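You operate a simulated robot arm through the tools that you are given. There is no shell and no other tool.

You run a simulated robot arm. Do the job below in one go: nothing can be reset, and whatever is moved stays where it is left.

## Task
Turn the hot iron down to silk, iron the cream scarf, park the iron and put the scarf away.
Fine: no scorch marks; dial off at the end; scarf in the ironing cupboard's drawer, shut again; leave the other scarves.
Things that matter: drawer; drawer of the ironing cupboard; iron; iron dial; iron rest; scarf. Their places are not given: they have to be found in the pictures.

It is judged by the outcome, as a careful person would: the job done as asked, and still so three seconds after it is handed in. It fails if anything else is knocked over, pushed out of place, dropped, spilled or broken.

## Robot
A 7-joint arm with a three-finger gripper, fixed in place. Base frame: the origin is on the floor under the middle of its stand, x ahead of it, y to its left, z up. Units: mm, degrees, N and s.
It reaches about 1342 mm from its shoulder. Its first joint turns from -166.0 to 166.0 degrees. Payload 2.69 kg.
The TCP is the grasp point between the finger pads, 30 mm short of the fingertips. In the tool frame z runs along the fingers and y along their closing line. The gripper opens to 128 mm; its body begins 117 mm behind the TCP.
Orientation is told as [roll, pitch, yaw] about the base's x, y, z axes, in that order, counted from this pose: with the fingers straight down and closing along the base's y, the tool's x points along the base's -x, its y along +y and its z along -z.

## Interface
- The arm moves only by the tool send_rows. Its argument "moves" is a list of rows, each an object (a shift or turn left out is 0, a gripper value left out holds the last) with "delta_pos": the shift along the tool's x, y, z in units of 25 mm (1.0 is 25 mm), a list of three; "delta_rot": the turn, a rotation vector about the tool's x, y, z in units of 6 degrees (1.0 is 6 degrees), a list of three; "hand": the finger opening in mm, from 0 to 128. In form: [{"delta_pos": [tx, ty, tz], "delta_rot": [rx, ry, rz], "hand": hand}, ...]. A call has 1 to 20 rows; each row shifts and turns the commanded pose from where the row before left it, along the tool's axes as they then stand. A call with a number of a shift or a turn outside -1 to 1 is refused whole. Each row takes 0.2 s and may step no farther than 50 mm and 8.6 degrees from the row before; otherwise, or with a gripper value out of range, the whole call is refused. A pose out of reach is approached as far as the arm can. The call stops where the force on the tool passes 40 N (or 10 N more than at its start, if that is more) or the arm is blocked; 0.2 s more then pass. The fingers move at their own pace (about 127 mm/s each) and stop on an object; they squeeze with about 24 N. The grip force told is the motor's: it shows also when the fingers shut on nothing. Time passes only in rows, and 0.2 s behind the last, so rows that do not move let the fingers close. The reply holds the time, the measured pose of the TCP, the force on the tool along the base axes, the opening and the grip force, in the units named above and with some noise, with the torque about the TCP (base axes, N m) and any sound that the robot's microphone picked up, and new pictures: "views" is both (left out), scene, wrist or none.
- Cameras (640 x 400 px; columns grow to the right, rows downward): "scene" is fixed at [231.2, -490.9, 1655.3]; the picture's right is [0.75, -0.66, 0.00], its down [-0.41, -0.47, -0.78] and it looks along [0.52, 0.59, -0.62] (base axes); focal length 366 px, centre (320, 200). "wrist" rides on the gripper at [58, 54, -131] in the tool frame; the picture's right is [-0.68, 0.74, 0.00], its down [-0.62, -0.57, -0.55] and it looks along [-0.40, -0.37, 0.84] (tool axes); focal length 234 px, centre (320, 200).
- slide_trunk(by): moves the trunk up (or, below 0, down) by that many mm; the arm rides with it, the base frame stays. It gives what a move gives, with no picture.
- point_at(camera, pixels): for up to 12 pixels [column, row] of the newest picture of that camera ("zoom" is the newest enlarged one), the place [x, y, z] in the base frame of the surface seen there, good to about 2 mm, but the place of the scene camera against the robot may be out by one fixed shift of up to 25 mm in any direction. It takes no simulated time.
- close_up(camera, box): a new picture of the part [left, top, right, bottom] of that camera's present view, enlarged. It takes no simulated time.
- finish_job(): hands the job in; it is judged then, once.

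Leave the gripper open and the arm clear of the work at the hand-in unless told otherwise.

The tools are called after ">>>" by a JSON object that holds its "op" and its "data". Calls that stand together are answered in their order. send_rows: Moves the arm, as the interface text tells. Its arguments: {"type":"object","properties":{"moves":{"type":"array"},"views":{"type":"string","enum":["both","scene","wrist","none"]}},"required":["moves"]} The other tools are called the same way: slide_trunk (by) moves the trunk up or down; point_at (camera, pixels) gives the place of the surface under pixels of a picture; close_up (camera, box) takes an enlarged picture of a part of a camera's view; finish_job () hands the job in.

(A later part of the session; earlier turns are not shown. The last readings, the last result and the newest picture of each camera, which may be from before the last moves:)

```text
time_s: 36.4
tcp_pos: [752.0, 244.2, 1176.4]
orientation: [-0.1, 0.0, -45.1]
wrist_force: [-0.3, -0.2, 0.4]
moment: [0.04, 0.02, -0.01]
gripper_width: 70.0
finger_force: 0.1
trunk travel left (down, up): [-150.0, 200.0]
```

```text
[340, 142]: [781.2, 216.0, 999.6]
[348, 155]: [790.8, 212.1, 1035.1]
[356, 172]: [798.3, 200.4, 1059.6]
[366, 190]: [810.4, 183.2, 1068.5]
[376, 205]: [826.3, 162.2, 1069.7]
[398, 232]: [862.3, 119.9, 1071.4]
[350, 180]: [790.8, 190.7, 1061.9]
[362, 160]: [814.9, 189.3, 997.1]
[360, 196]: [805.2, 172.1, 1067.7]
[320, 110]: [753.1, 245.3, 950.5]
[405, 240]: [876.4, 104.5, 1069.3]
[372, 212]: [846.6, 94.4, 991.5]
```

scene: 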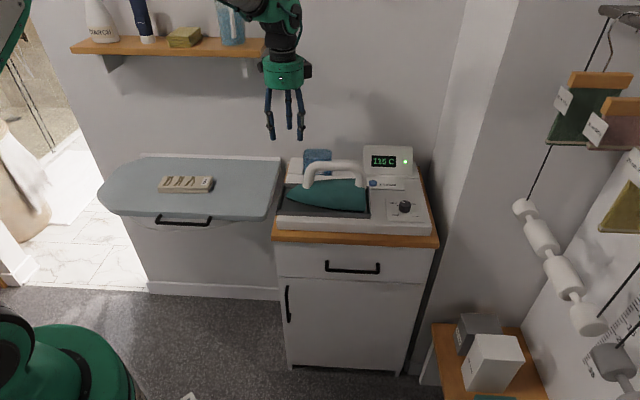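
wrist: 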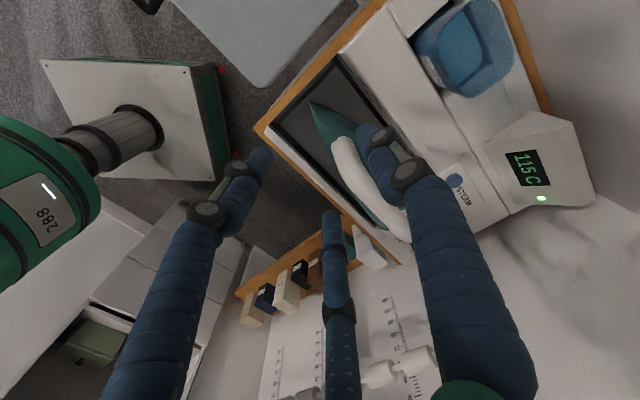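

I go to the middle of the handle (u≈492, v≈699) with the hand at 84 and down until the fingertips are just above the bar.

>>> {"op": "send_rows", "data": {"moves": [{"delta_pos": [-0.9, -0.04, 0], "hand": 84}, {"delta_pos": [-0.9, -0.04, 0]}, {"delta_pos": [-0.9, -0.03, 0]}, {"delta_pos": [-0.9, -0.03, 0]}, {"delta_pos": [-0.9, -0.03, 0]}, {"delta_pos": [-0.82, -0.03, 0]}, {"delta_pos": [0, 0, 1]}, {"delta_pos": [0, 0, 1]}, {"delta_pos": [0, 0, 0.6]}, {"delta_pos": [0, 0, 0]}]}}

>>> {"op": "close_up", "data": {"camera": "scene", "box": [270, 90, 420, 240]}}

```text
time_s: 38.6
tcp_pos: [841.8, 145.9, 1110.3]
orientation: [0.0, -0.1, -44.9]
wrist_force: [0.1, 0.3, 0.3]
moment: [-0.01, 0.03, 0.02]
gripper_width: 83.8
finger_force: 0.0
trunk travel left (down, up): [-150.0, 200.0]
```

scene: 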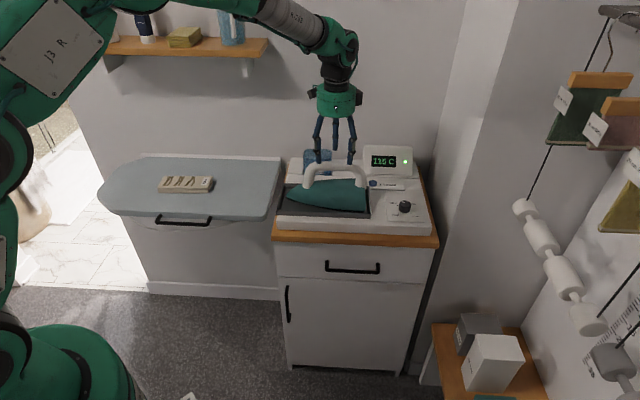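
wrist: 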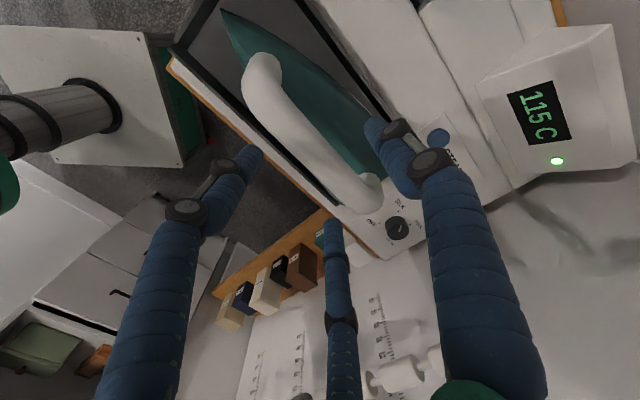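

```text
2.67 times, centred on (345, 165) of scene
```

zoom: 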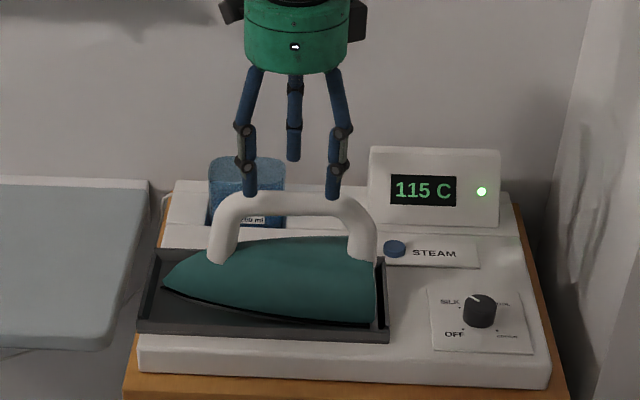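

The two front fingers stand in front of the bar and the single one behind it. I go down 55 mm to z≈1055.

>>> {"op": "send_rows", "data": {"moves": [{"delta_pos": [0, 0, 0.8]}, {"delta_pos": [0, 0, 0.8]}, {"delta_pos": [0, 0, 0.6]}, {"delta_pos": [0, 0, 0]}]}}

>>> {"op": "close_up", "data": {"camera": "scene", "box": [270, 90, 420, 240]}}

```text
time_s: 39.6
tcp_pos: [840.6, 146.3, 1055.0]
orientation: [0.1, -0.1, -44.9]
wrist_force: [0.5, 0.4, 0.0]
moment: [0.01, 0.0, -0.02]
gripper_width: 83.9
finger_force: 0.0
trunk travel left (down, up): [-150.0, 200.0]
```

scene: 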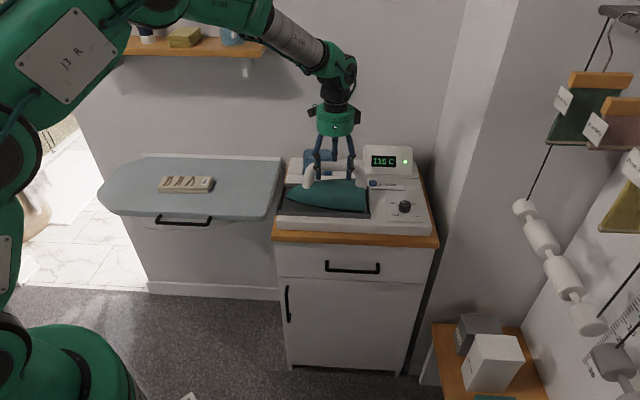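
wrist: 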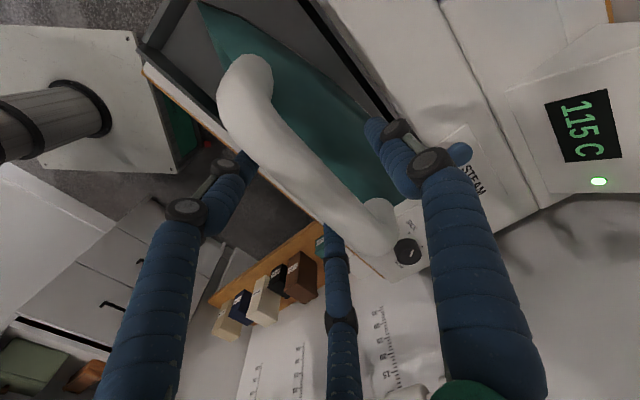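

```text
2.67 times, centred on (345, 165) of scene
```

zoom: 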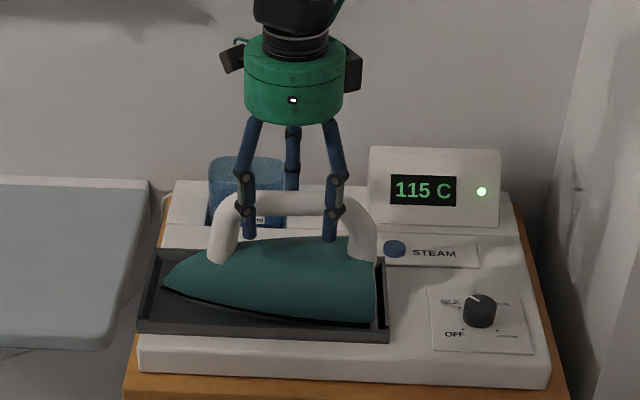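

No contact so far. Now I close the fingers on the handle.

>>> {"op": "send_rows", "data": {"moves": [{"hand": 60}, {"hand": 45}, {"hand": 35}, {"hand": 25}, {"hand": 15}, {"hand": 10}, {"hand": 10}]}}

>>> {"op": "close_up", "data": {"camera": "scene", "box": [270, 90, 420, 240]}}

```text
time_s: 41.2
tcp_pos: [840.2, 148.1, 1056.1]
orientation: [-0.1, 0.0, -45.1]
wrist_force: [-3.1, -1.0, 0.3]
moment: [0.0, 0.03, 0.01]
gripper_width: 37.6
finger_force: 24.0
trunk travel left (down, up): [-150.0, 200.0]
```

scene: 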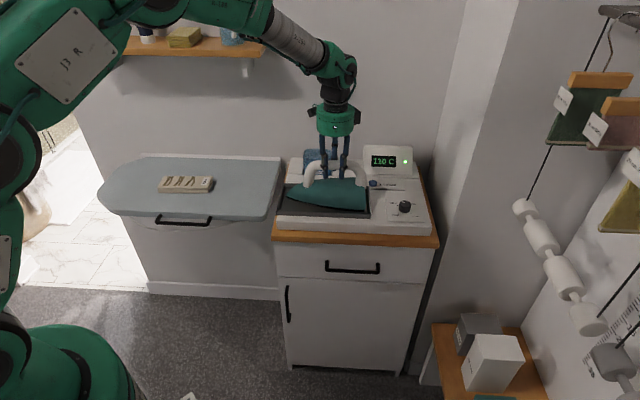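
wrist: 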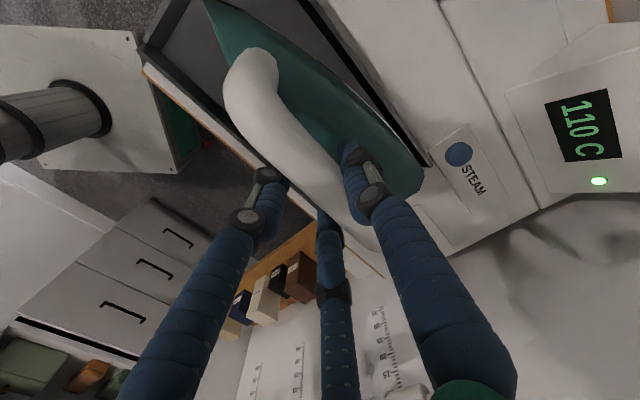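

```text
2.67 times, centred on (345, 165) of scene
```

zoom: 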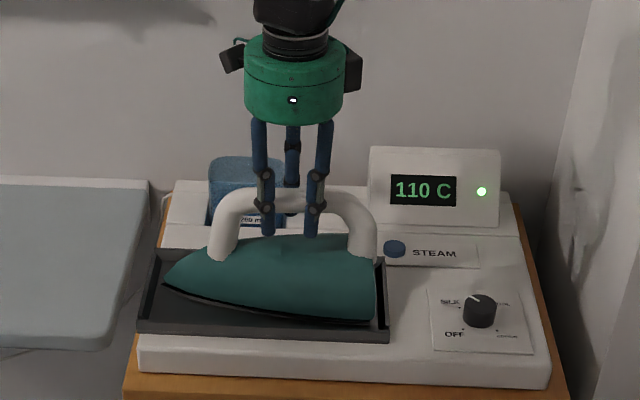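

The handle is held (24 N). I lift straight up 70 mm in small steps and check the weight.

>>> {"op": "send_rows", "data": {"moves": [{"delta_pos": [0, 0, -0.3]}, {"delta_pos": [0, 0, -0.5]}, {"delta_pos": [0, 0, -0.5]}, {"delta_pos": [0, 0, -0.5]}, {"delta_pos": [0, 0, -0.5]}, {"delta_pos": [0, 0, -0.5]}, {"delta_pos": [0, 0, 0]}]}}

>>> {"op": "close_up", "data": {"camera": "scene", "box": [270, 90, 420, 240]}}

```text
time_s: 42.8
tcp_pos: [842.2, 147.0, 1125.8]
orientation: [0.0, 0.0, -45.0]
wrist_force: [0.4, -0.5, -9.5]
moment: [-0.05, -0.02, 0.01]
gripper_width: 37.6
finger_force: 23.8
trunk travel left (down, up): [-150.0, 200.0]
```

scene: 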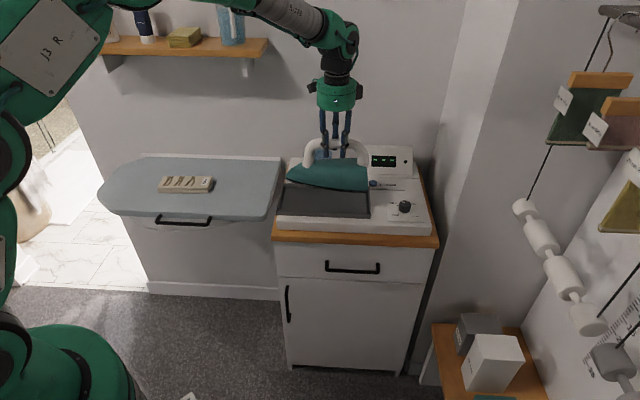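
wrist: 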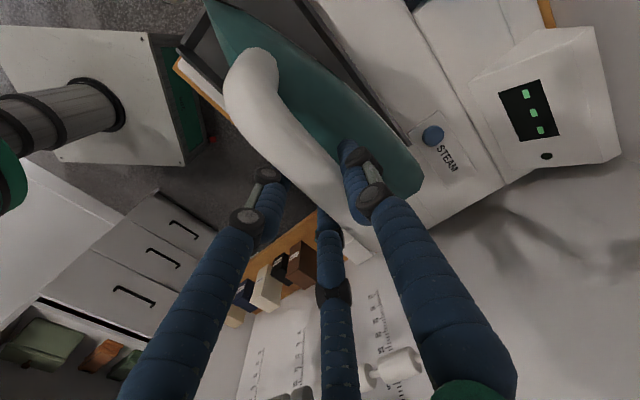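

```text
2.67 times, centred on (345, 165) of scene
```

zoom: 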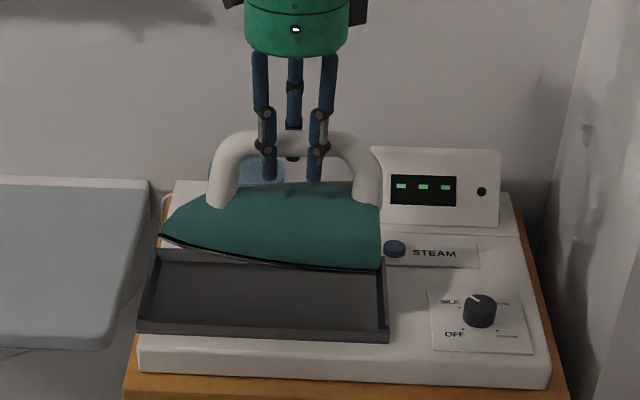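

The iron is lifted level (about 9.5 N); the display shows "---" while it is off the base. I carry it left along its own line, then back to over the scarf.

>>> {"op": "send_rows", "data": {"moves": [{"delta_pos": [0.98, 0, 0]}, {"delta_pos": [0.98, 0, 0]}, {"delta_pos": [0.98, 0, 0]}, {"delta_pos": [0.98, 0, 0]}, {"delta_pos": [0.98, 0, 0]}, {"delta_pos": [0.98, 0, 0]}, {"delta_pos": [0.98, 0, 0]}, {"delta_pos": [0.98, 0, 0]}, {"delta_pos": [0.98, 0, 0]}, {"delta_pos": [0.98, 0, 0]}, {"delta_pos": [0.98, 0, 0]}, {"delta_pos": [0.98, 0, 0]}, {"delta_pos": [0.98, 0, 0]}, {"delta_pos": [0.98, 0, 0]}, {"delta_pos": [0.98, 0, 0]}, {"delta_pos": [0.98, 0, 0]}, {"delta_pos": [0.95, 0.8, 0]}, {"delta_pos": [0.95, 0.8, 0]}, {"delta_pos": [0.9, 0.8, 0]}, {"delta_pos": [0, 0.64, 0]}]}}

>>> {"op": "close_up", "data": {"camera": "scene", "box": [90, 80, 290, 230]}}

```text
time_s: 47.0
tcp_pos: [567.3, 527.8, 1124.5]
orientation: [0.0, 0.1, -45.1]
wrist_force: [-1.0, 0.1, -9.1]
moment: [-0.06, -0.01, 0.03]
gripper_width: 37.4
finger_force: 23.7
trunk travel left (down, up): [-150.0, 200.0]
```

scene: 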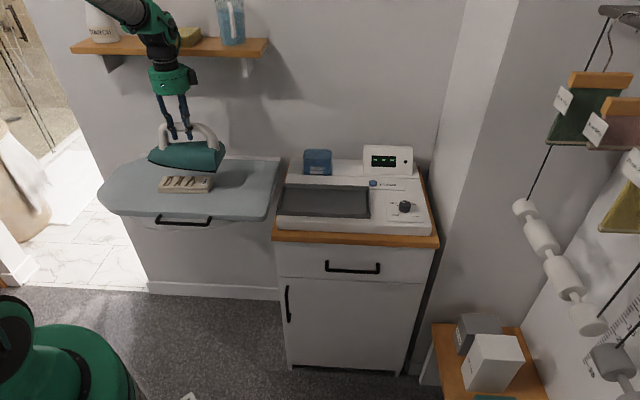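
wrist: 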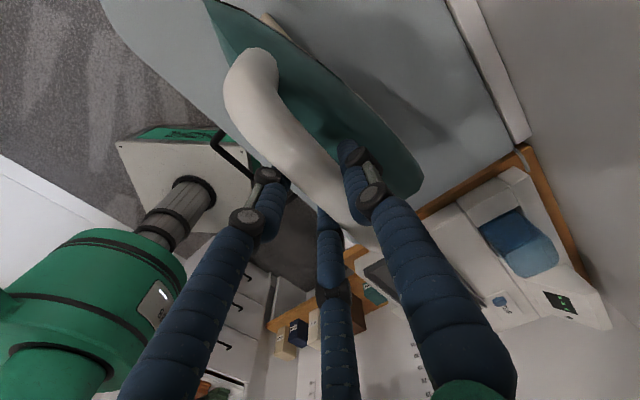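

```text
2.67 times, centred on (190, 155) of scene
```

zoom: 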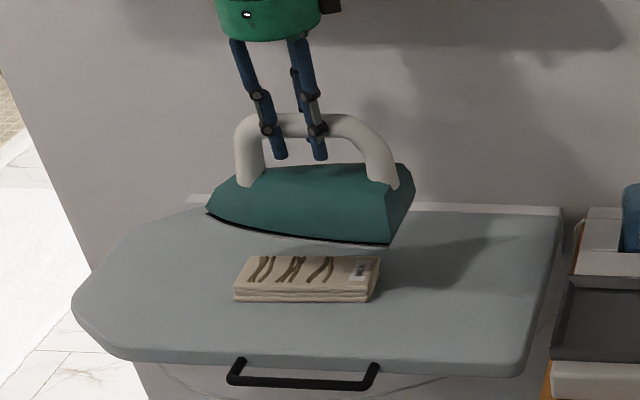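

The iron is over the scarf. I lower to just above it (TCP z≈1062), then slowly touch down while moving to the left, watching the force.

>>> {"op": "send_rows", "data": {"moves": [{"delta_pos": [0, 0, 1]}, {"delta_pos": [0, 0, 1]}, {"delta_pos": [0, 0, 0.5]}, {"delta_pos": [0.2, 0, 0.06]}, {"delta_pos": [0.2, 0, 0.06]}, {"delta_pos": [0.2, 0, 0.06]}], "views": "scene"}}

```text
time_s: 48.4
tcp_pos: [558.6, 538.3, 1057.3]
orientation: [0.0, 0.0, -45.0]
wrist_force: [-0.4, -0.5, -10.4]
moment: [-0.04, -0.01, 0.02]
gripper_width: 37.4
finger_force: 24.0
trunk travel left (down, up): [-150.0, 200.0]
```

scene: 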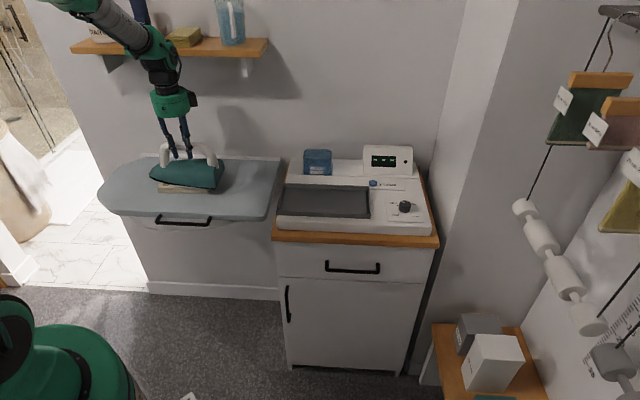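

No contact yet (still full weight). I continue down slowly while sliding left.

>>> {"op": "send_rows", "data": {"moves": [{"delta_pos": [0.2, 0, 0.05]}, {"delta_pos": [0.2, 0, 0.05]}], "views": "none"}}

```text
time_s: 49.0
tcp_pos: [552.3, 545.4, 1056.3]
orientation: [0.1, 0.0, -45.0]
wrist_force: [0.5, 0.5, -10.4]
moment: [-0.01, 0.0, -0.01]
gripper_width: 37.5
finger_force: 24.0
trunk travel left (down, up): [-150.0, 200.0]
```

>>> {"op": "send_rows", "data": {"moves": [{"delta_pos": [0.2, 0, 0.05]}, {"delta_pos": [0.2, 0, 0.05]}], "views": "none"}}

```text
time_s: 49.6
tcp_pos: [544.6, 551.0, 1056.1]
orientation: [0.1, 0.0, -45.1]
wrist_force: [2.5, -2.6, 3.1]
moment: [0.13, -0.02, -0.03]
gripper_width: 37.6
finger_force: 23.9
trunk travel left (down, up): [-150.0, 200.0]
```

Touching: contact about 13 N, with light friction. Now strokes along the scarf: left to about −74, then right to about +26.

>>> {"op": "send_rows", "data": {"moves": [{"delta_pos": [0.4, 0, 0]}, {"delta_pos": [0.4, 0, 0]}, {"delta_pos": [0.4, 0, 0]}, {"delta_pos": [0.4, 0, 0]}, {"delta_pos": [0.4, 0, 0]}, {"delta_pos": [0.4, 0, 0]}, {"delta_pos": [-0.4, 0, 0]}, {"delta_pos": [-0.4, 0, 0]}, {"delta_pos": [-0.4, 0, 0]}, {"delta_pos": [-0.4, 0, 0]}, {"delta_pos": [-0.4, 0, 0]}, {"delta_pos": [-0.4, 0, 0]}, {"delta_pos": [-0.4, 0, 0]}, {"delta_pos": [-0.4, 0, 0]}, {"delta_pos": [-0.4, 0, 0]}], "views": "scene"}}

>>> {"op": "close_up", "data": {"camera": "scene", "box": [90, 80, 290, 230]}}

```text
time_s: 52.8
tcp_pos: [566.3, 529.7, 1054.5]
orientation: [0.0, -0.1, -45.0]
wrist_force: [-2.2, 2.9, 8.5]
moment: [-0.08, -0.2, -0.04]
gripper_width: 37.7
finger_force: 24.1
trunk travel left (down, up): [-150.0, 200.0]
```

scene: 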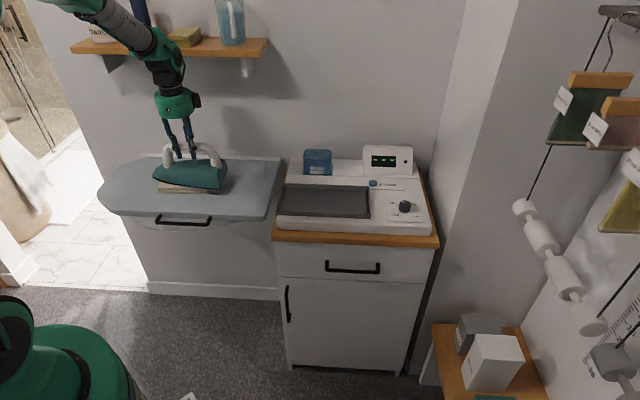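

```text
2.67 times, centred on (190, 155) of scene
```

zoom: 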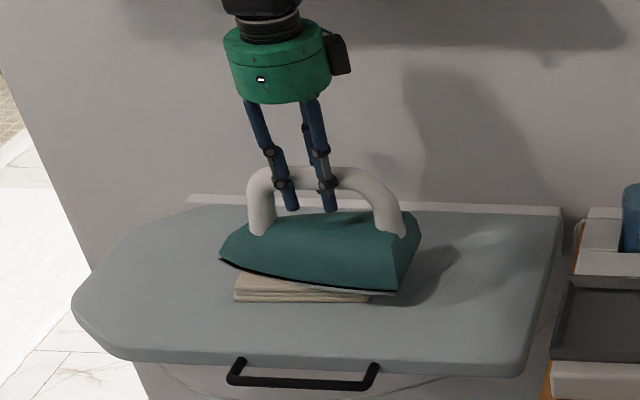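

The scarf hasn't shifted. I lift the iron 75 mm to see the creases.

>>> {"op": "send_rows", "data": {"moves": [{"delta_pos": [-0.2, 0, -0.5]}, {"delta_pos": [0, 0, -0.8]}, {"delta_pos": [0, 0, -0.8]}, {"delta_pos": [0, 0, -0.8]}], "views": "scene"}}

>>> {"op": "close_up", "data": {"camera": "scene", "box": [140, 155, 240, 215]}}

```text
time_s: 53.8
tcp_pos: [566.4, 526.7, 1125.6]
orientation: [-0.1, 0.0, -44.9]
wrist_force: [0.0, -0.1, -9.0]
moment: [-0.09, 0.01, 0.02]
gripper_width: 37.5
finger_force: 23.7
trunk travel left (down, up): [-150.0, 200.0]
```

scene: 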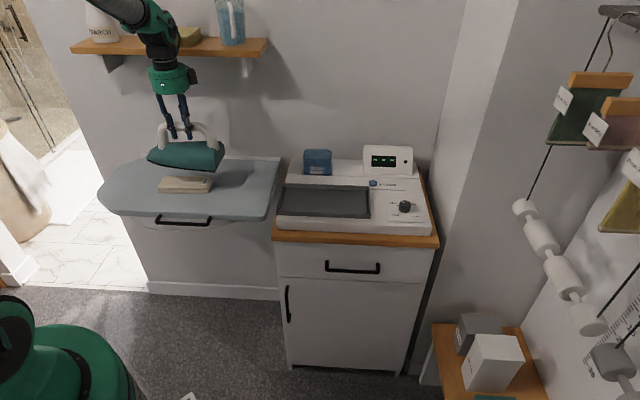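

```text
6.40 times, centred on (190, 185) of scene
```

zoom: 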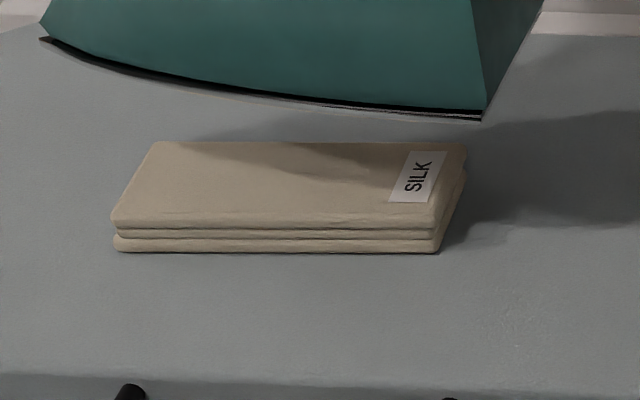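

The creases are all gone and there's no scorch mark. I carry the iron back the same way to above its rest.

>>> {"op": "send_rows", "data": {"moves": [{"delta_pos": [0, -0.64, 0]}, {"delta_pos": [-0.9, -0.8, 0]}, {"delta_pos": [-0.95, -0.8, 0]}, {"delta_pos": [-0.95, -0.8, 0]}, {"delta_pos": [-0.98, 0, 0]}, {"delta_pos": [-0.98, 0, 0]}, {"delta_pos": [-0.98, 0, 0]}, {"delta_pos": [-0.98, 0, 0]}, {"delta_pos": [-0.98, 0, 0]}, {"delta_pos": [-0.98, 0, 0]}, {"delta_pos": [-0.98, 0, 0]}, {"delta_pos": [-0.98, 0, 0]}, {"delta_pos": [-0.98, 0, 0]}, {"delta_pos": [-0.98, 0, 0]}, {"delta_pos": [-0.98, 0, 0]}, {"delta_pos": [-0.98, 0, 0]}, {"delta_pos": [-0.98, 0, 0]}, {"delta_pos": [-0.98, 0, 0]}, {"delta_pos": [-0.98, 0, 0]}, {"delta_pos": [-0.98, 0, 0]}]}}

>>> {"op": "close_up", "data": {"camera": "scene", "box": [270, 90, 420, 240]}}

```text
time_s: 58.0
tcp_pos: [842.9, 145.4, 1124.7]
orientation: [0.0, 0.0, -45.1]
wrist_force: [-0.1, -0.7, -9.0]
moment: [-0.06, 0.0, 0.0]
gripper_width: 37.5
finger_force: 24.2
trunk travel left (down, up): [-150.0, 200.0]
```

scene: 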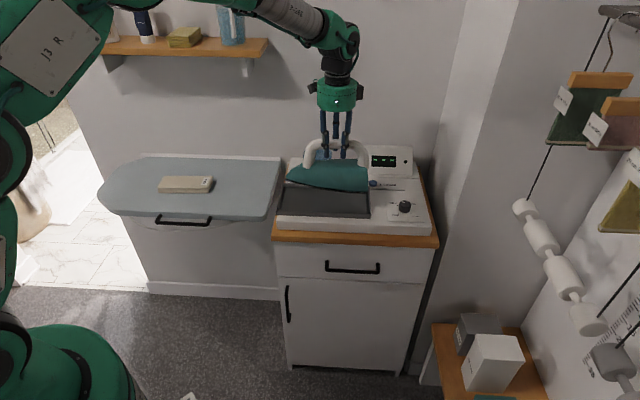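
wrist: 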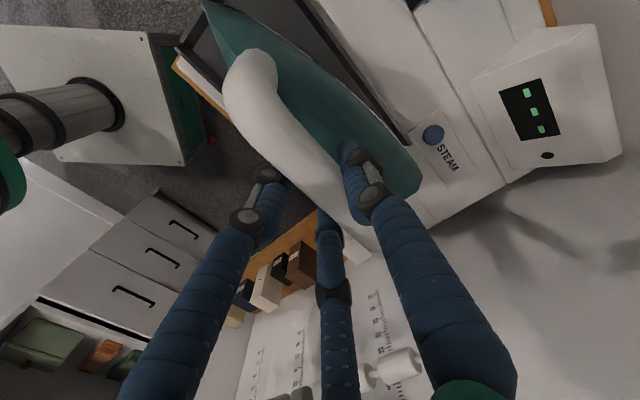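

```text
2.67 times, centred on (345, 165) of scene
```

zoom: 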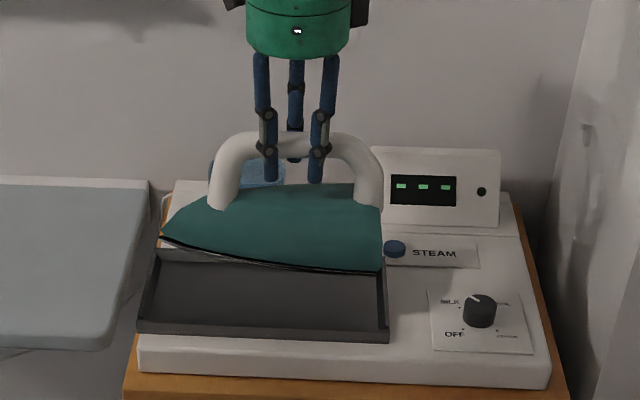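

The iron is back over the rest in the same pose as at lift-off. I lower it, slowly at the end.

>>> {"op": "send_rows", "data": {"moves": [{"delta_pos": [0.06, 0, 0.7]}, {"delta_pos": [0, 0, 0.7]}, {"delta_pos": [0, 0, 0.6]}, {"delta_pos": [0, 0, 0.4]}, {"delta_pos": [0, 0, 0.2]}, {"delta_pos": [0, 0, 0.1]}, {"delta_pos": [0, 0, 0]}]}}

>>> {"op": "close_up", "data": {"camera": "scene", "box": [270, 90, 420, 240]}}

```text
time_s: 59.6
tcp_pos: [840.4, 147.7, 1058.6]
orientation: [0.0, 0.0, -45.0]
wrist_force: [-0.4, 0.4, -11.0]
moment: [-0.07, -0.01, 0.01]
gripper_width: 37.7
finger_force: 24.1
trunk travel left (down, up): [-150.0, 200.0]
```

scene: 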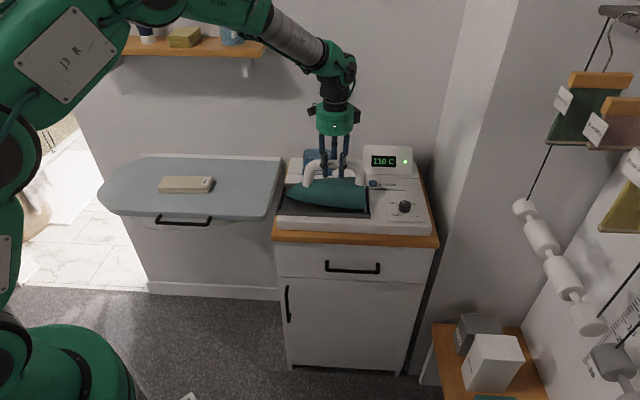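
wrist: 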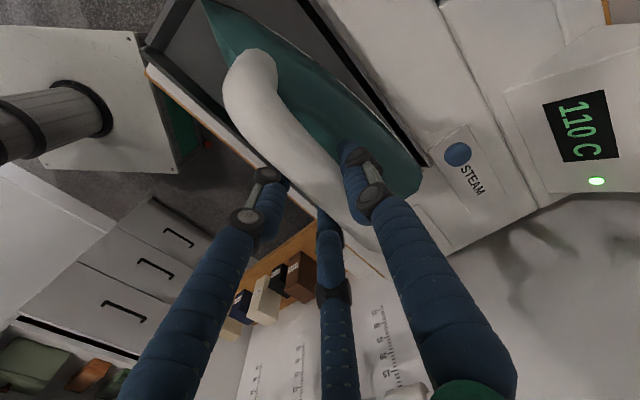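

```text
2.67 times, centred on (345, 165) of scene
```

zoom: 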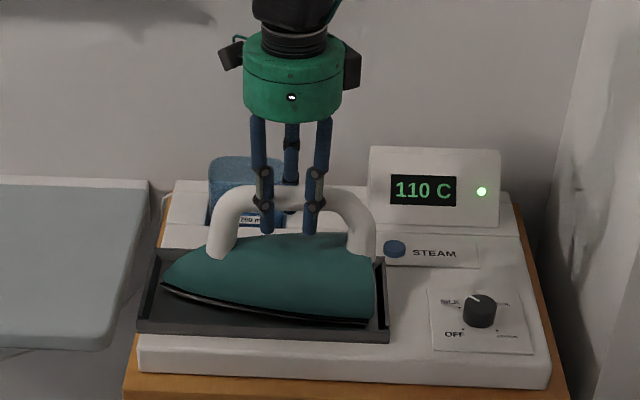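

The display is on again (110 C), but the full weight is still on the hand, so about 2–3 mm remain. I lower further in small steps.

>>> {"op": "send_rows", "data": {"moves": [{"delta_pos": [0, 0, 0.06]}, {"delta_pos": [0, 0, 0.04]}, {"delta_pos": [0, 0, 0]}], "views": "none"}}

```text
time_s: 60.4
tcp_pos: [841.0, 146.4, 1056.2]
orientation: [0.0, 0.0, -45.1]
wrist_force: [-2.1, -0.4, -6.0]
moment: [-0.05, -0.12, 0.0]
gripper_width: 37.5
finger_force: 24.4
trunk travel left (down, up): [-150.0, 200.0]
```

It begins to touch (−6 N). One more millimetre.

>>> {"op": "send_rows", "data": {"moves": [{"delta_pos": [0, 0, 0.03]}, {"delta_pos": [0, 0, 0.02]}, {"delta_pos": [0, 0, 0]}], "views": "none"}}

```text
time_s: 61.2
tcp_pos: [841.0, 146.8, 1056.0]
orientation: [-0.1, 0.0, -45.1]
wrist_force: [-4.2, -2.4, 2.7]
moment: [-0.04, -0.18, -0.06]
gripper_width: 37.5
finger_force: 23.5
trunk travel left (down, up): [-150.0, 200.0]
```

The iron is seated. I open the hand and rise straight up.

>>> {"op": "send_rows", "data": {"moves": [{"hand": 45}, {"hand": 60}, {"hand": 84}, {"hand": 84}, {"delta_pos": [0, 0, -0.8]}, {"delta_pos": [0, 0, -1]}, {"delta_pos": [0, 0, -1]}, {"delta_pos": [0, 0, -1]}, {"delta_pos": [0, 0, -1]}, {"delta_pos": [0, 0, 0]}]}}

>>> {"op": "close_up", "data": {"camera": "scene", "box": [270, 90, 420, 240]}}

```text
time_s: 63.4
tcp_pos: [839.8, 146.7, 1175.4]
orientation: [0.0, 0.0, -45.1]
wrist_force: [-0.2, -0.1, -0.6]
moment: [0.03, -0.05, 0.01]
gripper_width: 84.4
finger_force: 0.0
trunk travel left (down, up): [-150.0, 200.0]
```

scene: 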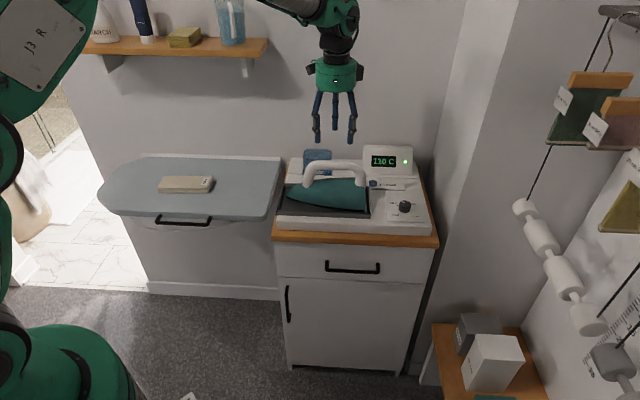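
wrist: 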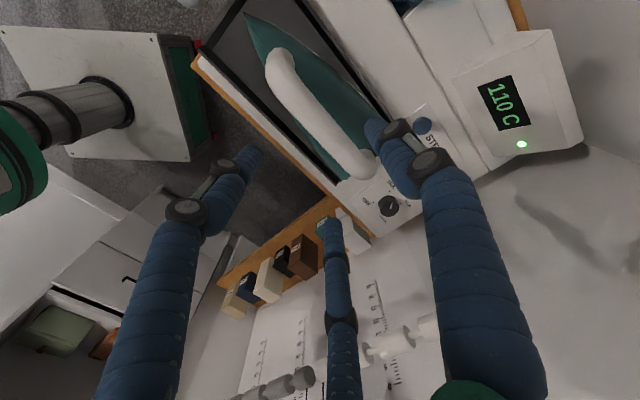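

```text
2.67 times, centred on (345, 165) of scene
```

zoom: 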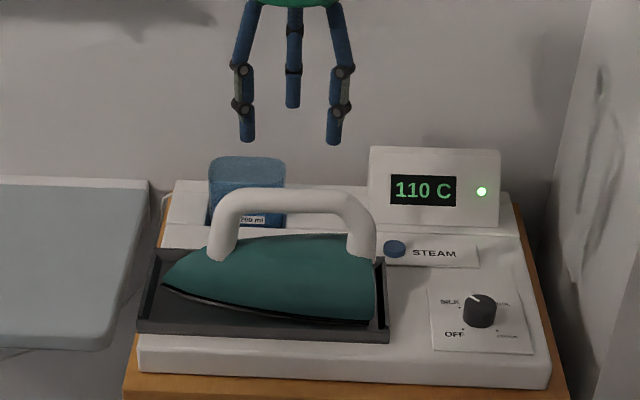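

The iron is parked in its rest. Now the dial: I move right to above the knob again, with the hand at 70.

>>> {"op": "send_rows", "data": {"moves": [{"delta_pos": [-0.98, -0.1, 0], "hand": 70}, {"delta_pos": [-0.98, -0.1, 0]}, {"delta_pos": [-0.98, -0.1, 0]}, {"delta_pos": [-0.98, -0.1, 0]}, {"delta_pos": [-0.98, -0.1, 0]}, {"delta_pos": [-0.98, -0.1, 0]}, {"delta_pos": [-0.98, -0.1, 0]}, {"delta_pos": [-0.98, -0.1, 0]}, {"delta_pos": [-0.94, -0.1, 0]}, {"delta_pos": [0, 0, 1]}, {"delta_pos": [0, 0, 1]}, {"delta_pos": [0, 0, 1]}, {"delta_pos": [0, 0, 1]}, {"delta_pos": [0, 0, 0]}]}}

>>> {"op": "close_up", "data": {"camera": "wrist", "box": [265, 80, 375, 170]}}

```text
time_s: 66.4
tcp_pos: [981.7, -24.0, 1077.6]
orientation: [0.0, 0.1, -45.0]
wrist_force: [0.7, -0.4, -0.5]
moment: [-0.04, 0.03, 0.01]
gripper_width: 70.3
finger_force: 0.0
trunk travel left (down, up): [-150.0, 200.0]
```

scene: 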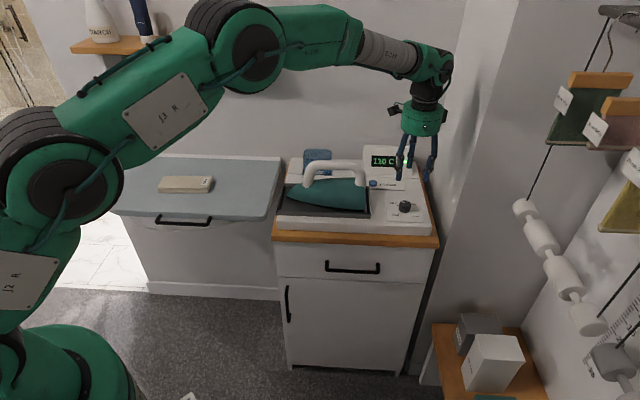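
wrist: 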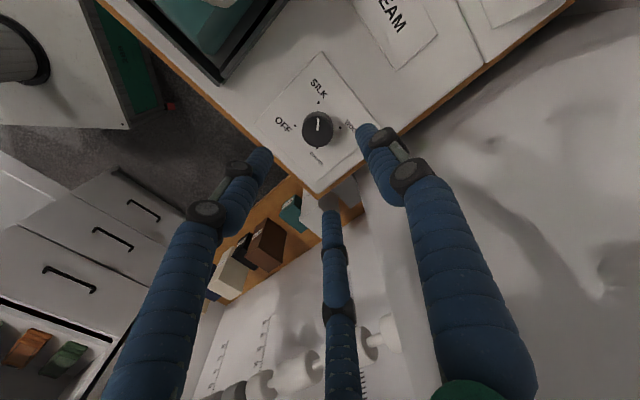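

```text
4.44 times, centred on (320, 125) of wrist
```

zoom: 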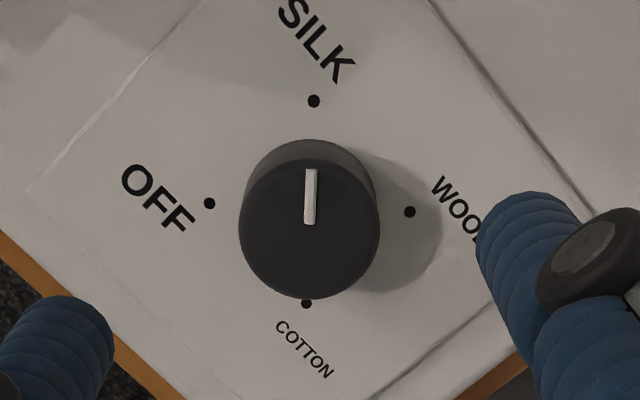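

The pointer is at SILK. I go down over the knob to z≈960 and close.

>>> {"op": "send_rows", "data": {"moves": [{"delta_pos": [0.02, -0.05, 1]}, {"delta_pos": [0, 0, 1]}, {"delta_pos": [0, 0, 1]}, {"delta_pos": [0, 0, 1]}, {"delta_pos": [0, 0, 0.4]}, {"delta_pos": [0, 0, 0.28]}, {"hand": 50}, {"hand": 40}, {"hand": 34}, {"hand": 28}, {"hand": 25}, {"hand": 25}]}}

>>> {"op": "close_up", "data": {"camera": "wrist", "box": [240, 90, 400, 230]}}

```text
time_s: 69.0
tcp_pos: [979.5, -24.6, 958.1]
orientation: [0.0, 0.0, -45.0]
wrist_force: [0.0, -3.5, -0.3]
moment: [-0.14, -0.01, -0.01]
gripper_width: 36.0
finger_force: 9.0
trunk travel left (down, up): [-150.0, 200.0]
```

scene: 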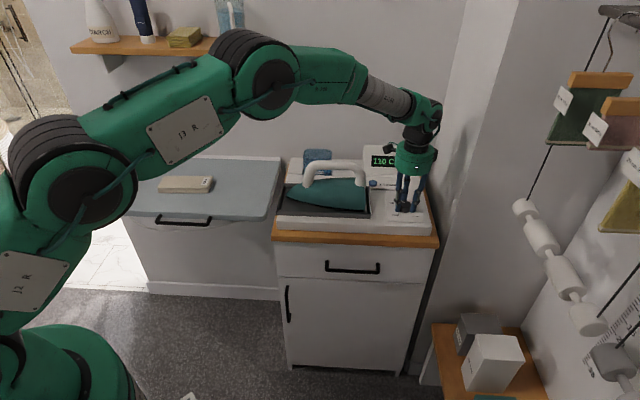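
wrist: 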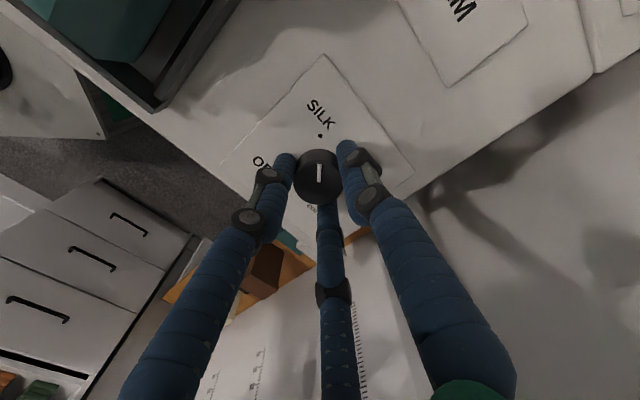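

```text
2.86 times, centred on (320, 160) of wrist
```

zoom: 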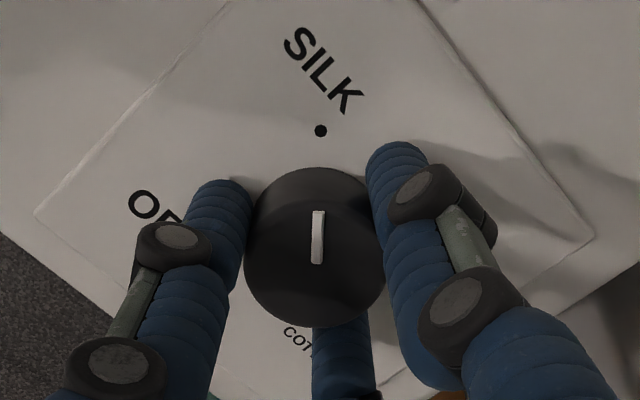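

The grip force is only 9 so far; I let the fingers close firmly, then turn 90° counter-clockwise.

>>> {"op": "send_rows", "data": {"moves": [{"hand": 22}, {"hand": 22}, {"delta_rot": [0, 0, -0.8]}, {"delta_rot": [0, 0, -0.8]}, {"delta_rot": [0, 0, -0.9]}, {"delta_rot": [0, 0, 0]}]}}

>>> {"op": "close_up", "data": {"camera": "wrist", "box": [240, 90, 400, 230]}}

```text
time_s: 70.4
tcp_pos: [978.5, -23.8, 959.1]
orientation: [-0.1, 0.0, -30.0]
wrist_force: [0.7, -2.0, -0.6]
moment: [-0.07, -0.07, 0.01]
gripper_width: 36.0
finger_force: 10.4
trunk travel left (down, up): [-150.0, 200.0]
```

scene: 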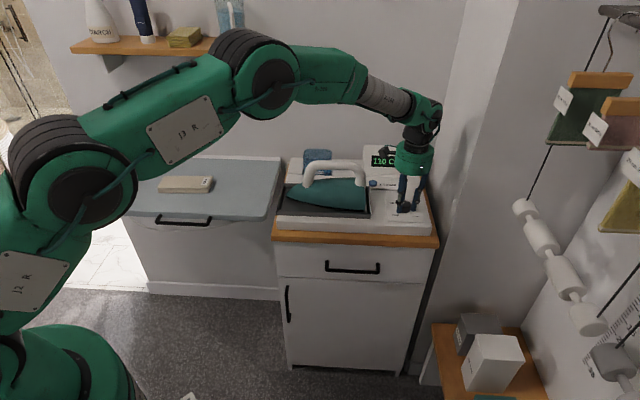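
wrist: 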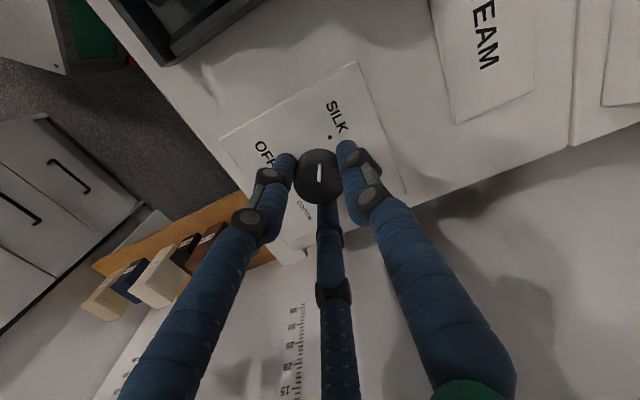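

```text
2.86 times, centred on (320, 160) of wrist
```

zoom: 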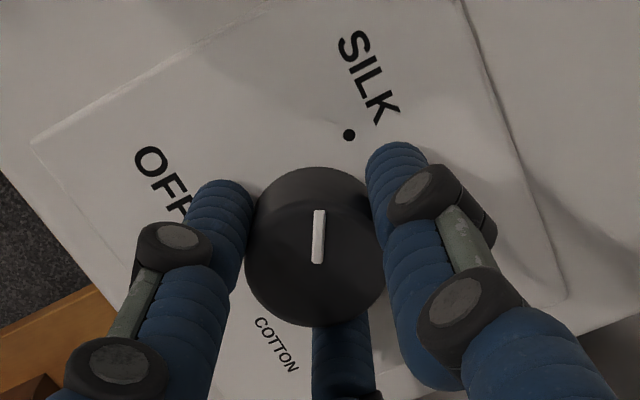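

It follows. 75° more to OFF.

>>> {"op": "send_rows", "data": {"moves": [{"delta_rot": [0, 0, -1]}, {"delta_rot": [0, 0, -1]}, {"delta_rot": [0, 0, -1]}, {"delta_rot": [0, 0, -1]}, {"delta_rot": [0, 0, -1]}, {"delta_rot": [0, 0, -1]}, {"delta_rot": [0, 0, -1]}, {"delta_rot": [0, 0, -1]}, {"delta_rot": [0, 0, -1]}, {"delta_rot": [0, 0, -1]}, {"delta_rot": [0, 0, -1]}, {"delta_rot": [0, 0, -1]}, {"delta_rot": [0, 0, -0.5]}, {"delta_rot": [0, 0, 0]}]}}

>>> {"op": "close_up", "data": {"camera": "wrist", "box": [240, 90, 400, 230]}}

```text
time_s: 73.4
tcp_pos: [977.7, -24.5, 959.1]
orientation: [-0.1, -0.1, 45.0]
wrist_force: [-4.3, -9.6, 3.7]
moment: [-0.36, 0.2, 0.01]
gripper_width: 34.8
finger_force: 45.3
trunk travel left (down, up): [-150.0, 200.0]
```

scene: 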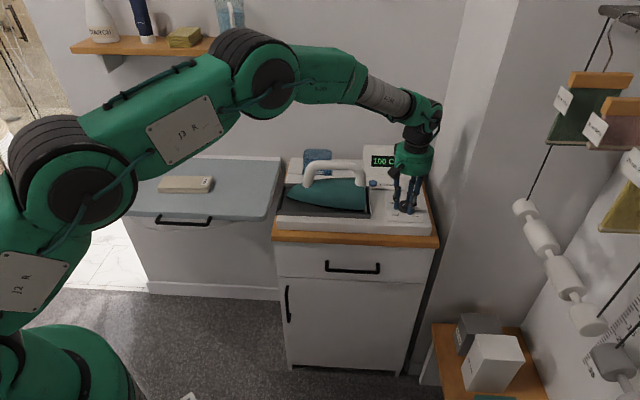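
wrist: 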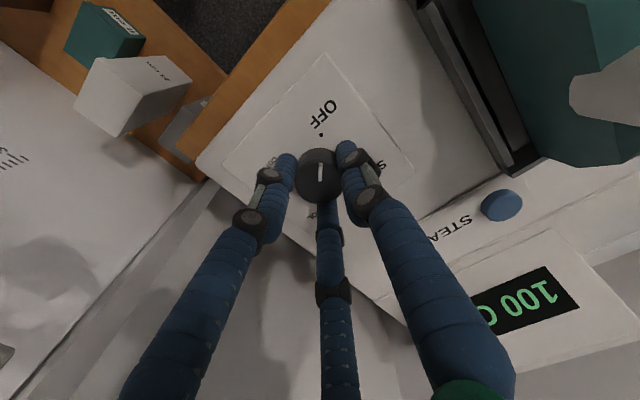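

```text
2.86 times, centred on (320, 160) of wrist
```

zoom: 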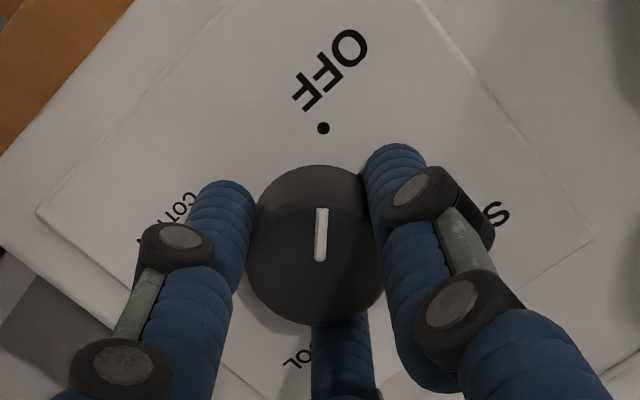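

The pointer now points at OFF and the display is falling (100 C). I release and rise, then check the dial.

>>> {"op": "send_rows", "data": {"moves": [{"hand": 45}, {"hand": 70}, {"hand": 70}, {"delta_pos": [0, 0, -1]}, {"delta_pos": [0, 0, -1]}, {"delta_pos": [0, 0, -1]}, {"delta_pos": [0, 0, -1]}, {"delta_pos": [0, 0, -1]}, {"delta_pos": [0, 0, -1]}, {"delta_pos": [0, 0, -1]}, {"delta_pos": [0, 0, -1]}, {"delta_pos": [0, 0, 0]}]}}

>>> {"op": "close_up", "data": {"camera": "scene", "box": [360, 140, 440, 230]}}

>>> {"op": "close_up", "data": {"camera": "scene", "box": [270, 225, 440, 330]}}

```text
time_s: 76.0
tcp_pos: [980.7, -23.3, 1159.1]
orientation: [0.0, 0.0, 45.0]
wrist_force: [0.0, -0.3, -0.1]
moment: [0.01, -0.04, 0.0]
gripper_width: 70.2
finger_force: 0.0
trunk travel left (down, up): [-150.0, 200.0]
```

scene: 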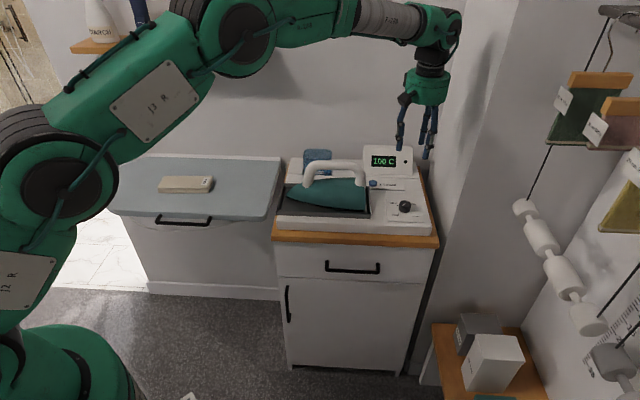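
wrist: 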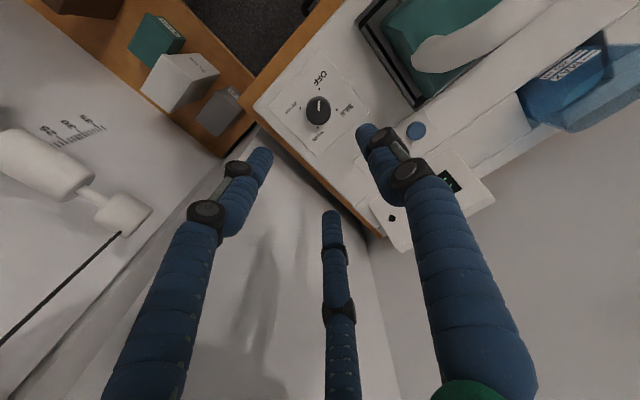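

```text
4.44 times, centred on (400, 185) of scene
```

zoom: 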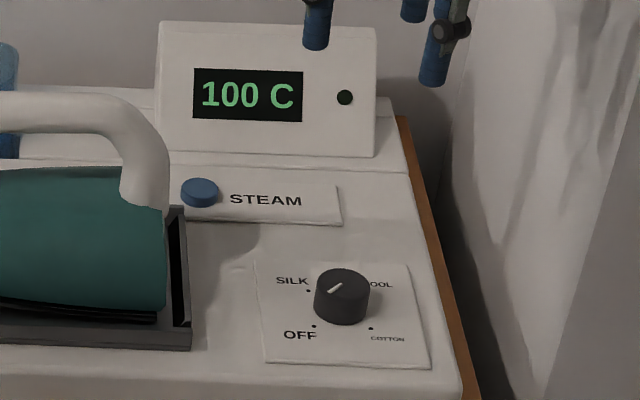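

```text
3.76 times, centred on (355, 278) of scene
```

zoom: 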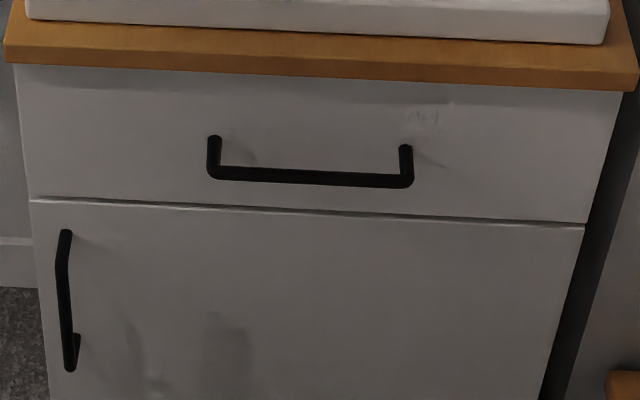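

The dial is at OFF and the lamp is dark. Now I measure the drawer handle in the last enlargement: bar from (213,173) to (410,183), posts at (214,140) and (405,150).

>>> {"op": "point_at", "data": {"camera": "zoom", "pixels": [[225, 174], [300, 177], [400, 181], [300, 181], [300, 171], [214, 140], [405, 150], [100, 130], [500, 140], [60, 200], [580, 224], [310, 78]]}}

```text
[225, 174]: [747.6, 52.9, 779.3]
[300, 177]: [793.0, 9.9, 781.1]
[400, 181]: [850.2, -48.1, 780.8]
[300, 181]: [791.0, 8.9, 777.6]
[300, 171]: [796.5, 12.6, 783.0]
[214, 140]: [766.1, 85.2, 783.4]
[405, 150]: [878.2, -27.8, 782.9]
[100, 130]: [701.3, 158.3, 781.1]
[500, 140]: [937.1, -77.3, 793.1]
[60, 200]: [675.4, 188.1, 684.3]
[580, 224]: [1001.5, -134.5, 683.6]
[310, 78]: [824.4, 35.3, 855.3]
```

The handle bar is at v≈557, z≈769, between u≈480 and 645; the drawer face is at v≈595. I'll take the bar with the hand level, pointing at the drawer. First I move back out in front, high up, and check where the low shelf with boxes on the right is.

>>> {"op": "point_at", "data": {"camera": "scene", "pixels": [[434, 325], [440, 380], [480, 325], [495, 350], [470, 385], [530, 370], [290, 305], [190, 396]]}}

>>> {"op": "send_rows", "data": {"moves": [{"delta_pos": [0.99, 0.59, 0]}, {"delta_pos": [0.99, 0.59, 0]}, {"delta_pos": [0.99, 0.59, 0]}, {"delta_pos": [0.99, 0.59, 0]}, {"delta_pos": [0.99, 0.59, 0]}, {"delta_pos": [0.99, 0.59, 0]}, {"delta_pos": [0.99, 0.59, 0]}, {"delta_pos": [0.99, 0.59, 0]}, {"delta_pos": [0.99, 0.59, 0]}, {"delta_pos": [0.99, 0.59, 0]}, {"delta_pos": [0, 0, 0]}]}}

```text
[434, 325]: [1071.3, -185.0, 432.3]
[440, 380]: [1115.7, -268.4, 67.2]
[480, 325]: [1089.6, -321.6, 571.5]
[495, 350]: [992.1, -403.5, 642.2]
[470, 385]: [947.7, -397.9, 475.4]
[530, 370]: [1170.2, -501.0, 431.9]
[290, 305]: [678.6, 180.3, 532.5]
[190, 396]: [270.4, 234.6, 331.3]
```

```text
time_s: 78.4
tcp_pos: [697.8, -94.7, 1159.6]
orientation: [0.1, 0.0, 45.1]
wrist_force: [-0.9, -0.2, 0.7]
moment: [0.01, -0.08, -0.01]
gripper_width: 70.1
finger_force: 0.1
trunk travel left (down, up): [-150.0, 200.0]
```

scene: 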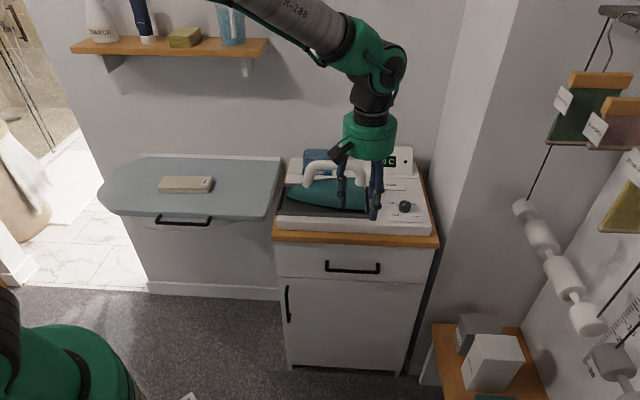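
wrist: 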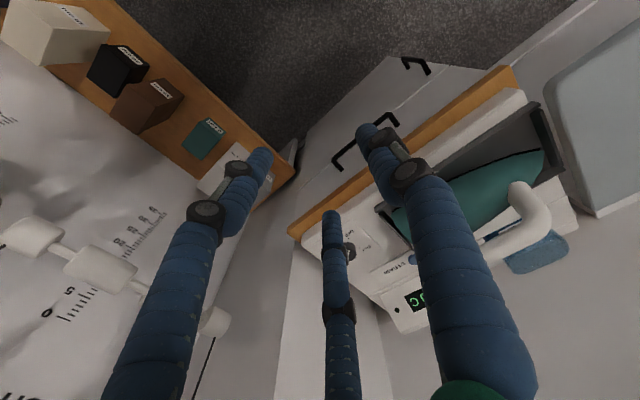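

The low shelf is well to the right (u>900). I turn the hand to yaw −45.

>>> {"op": "send_rows", "data": {"moves": [{"delta_rot": [0, 0, 1]}, {"delta_rot": [0, 0, 1]}, {"delta_rot": [0, 0, 1]}, {"delta_rot": [0, 0, 1]}, {"delta_rot": [0, 0, 1]}, {"delta_rot": [0, 0, 1]}, {"delta_rot": [0, 0, 1]}, {"delta_rot": [0, 0, 1]}, {"delta_rot": [0, 0, 1]}, {"delta_rot": [0, 0, 1]}, {"delta_rot": [0, 0, 1]}, {"delta_rot": [0, 0, 1]}, {"delta_rot": [0, 0, 1]}, {"delta_rot": [0, 0, 1]}, {"delta_rot": [0, 0, 1]}, {"delta_pos": [0, -1, 0]}, {"delta_pos": [0, -1, 0]}, {"delta_pos": [0, -1, 0]}]}}

```text
time_s: 82.2
tcp_pos: [647.6, -148.9, 1159.2]
orientation: [-0.1, 0.0, -45.1]
wrist_force: [0.0, 0.1, -0.4]
moment: [-0.04, -0.02, 0.02]
gripper_width: 69.9
finger_force: 0.1
trunk travel left (down, up): [-150.0, 200.0]
```

scene: 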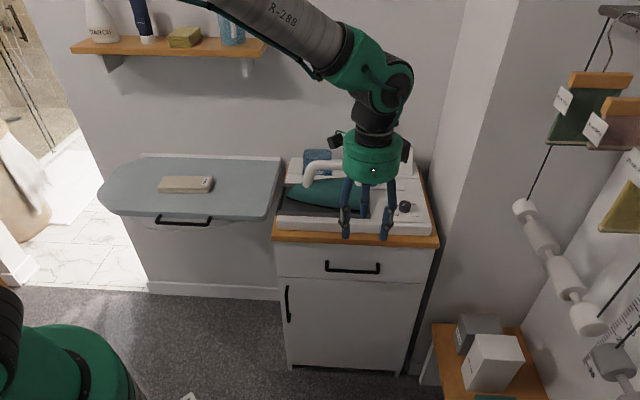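
wrist: 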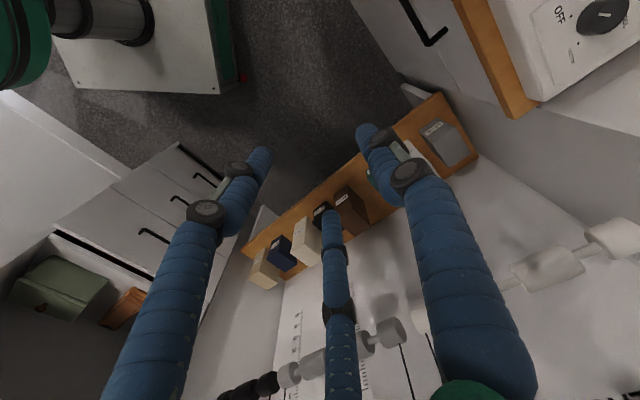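

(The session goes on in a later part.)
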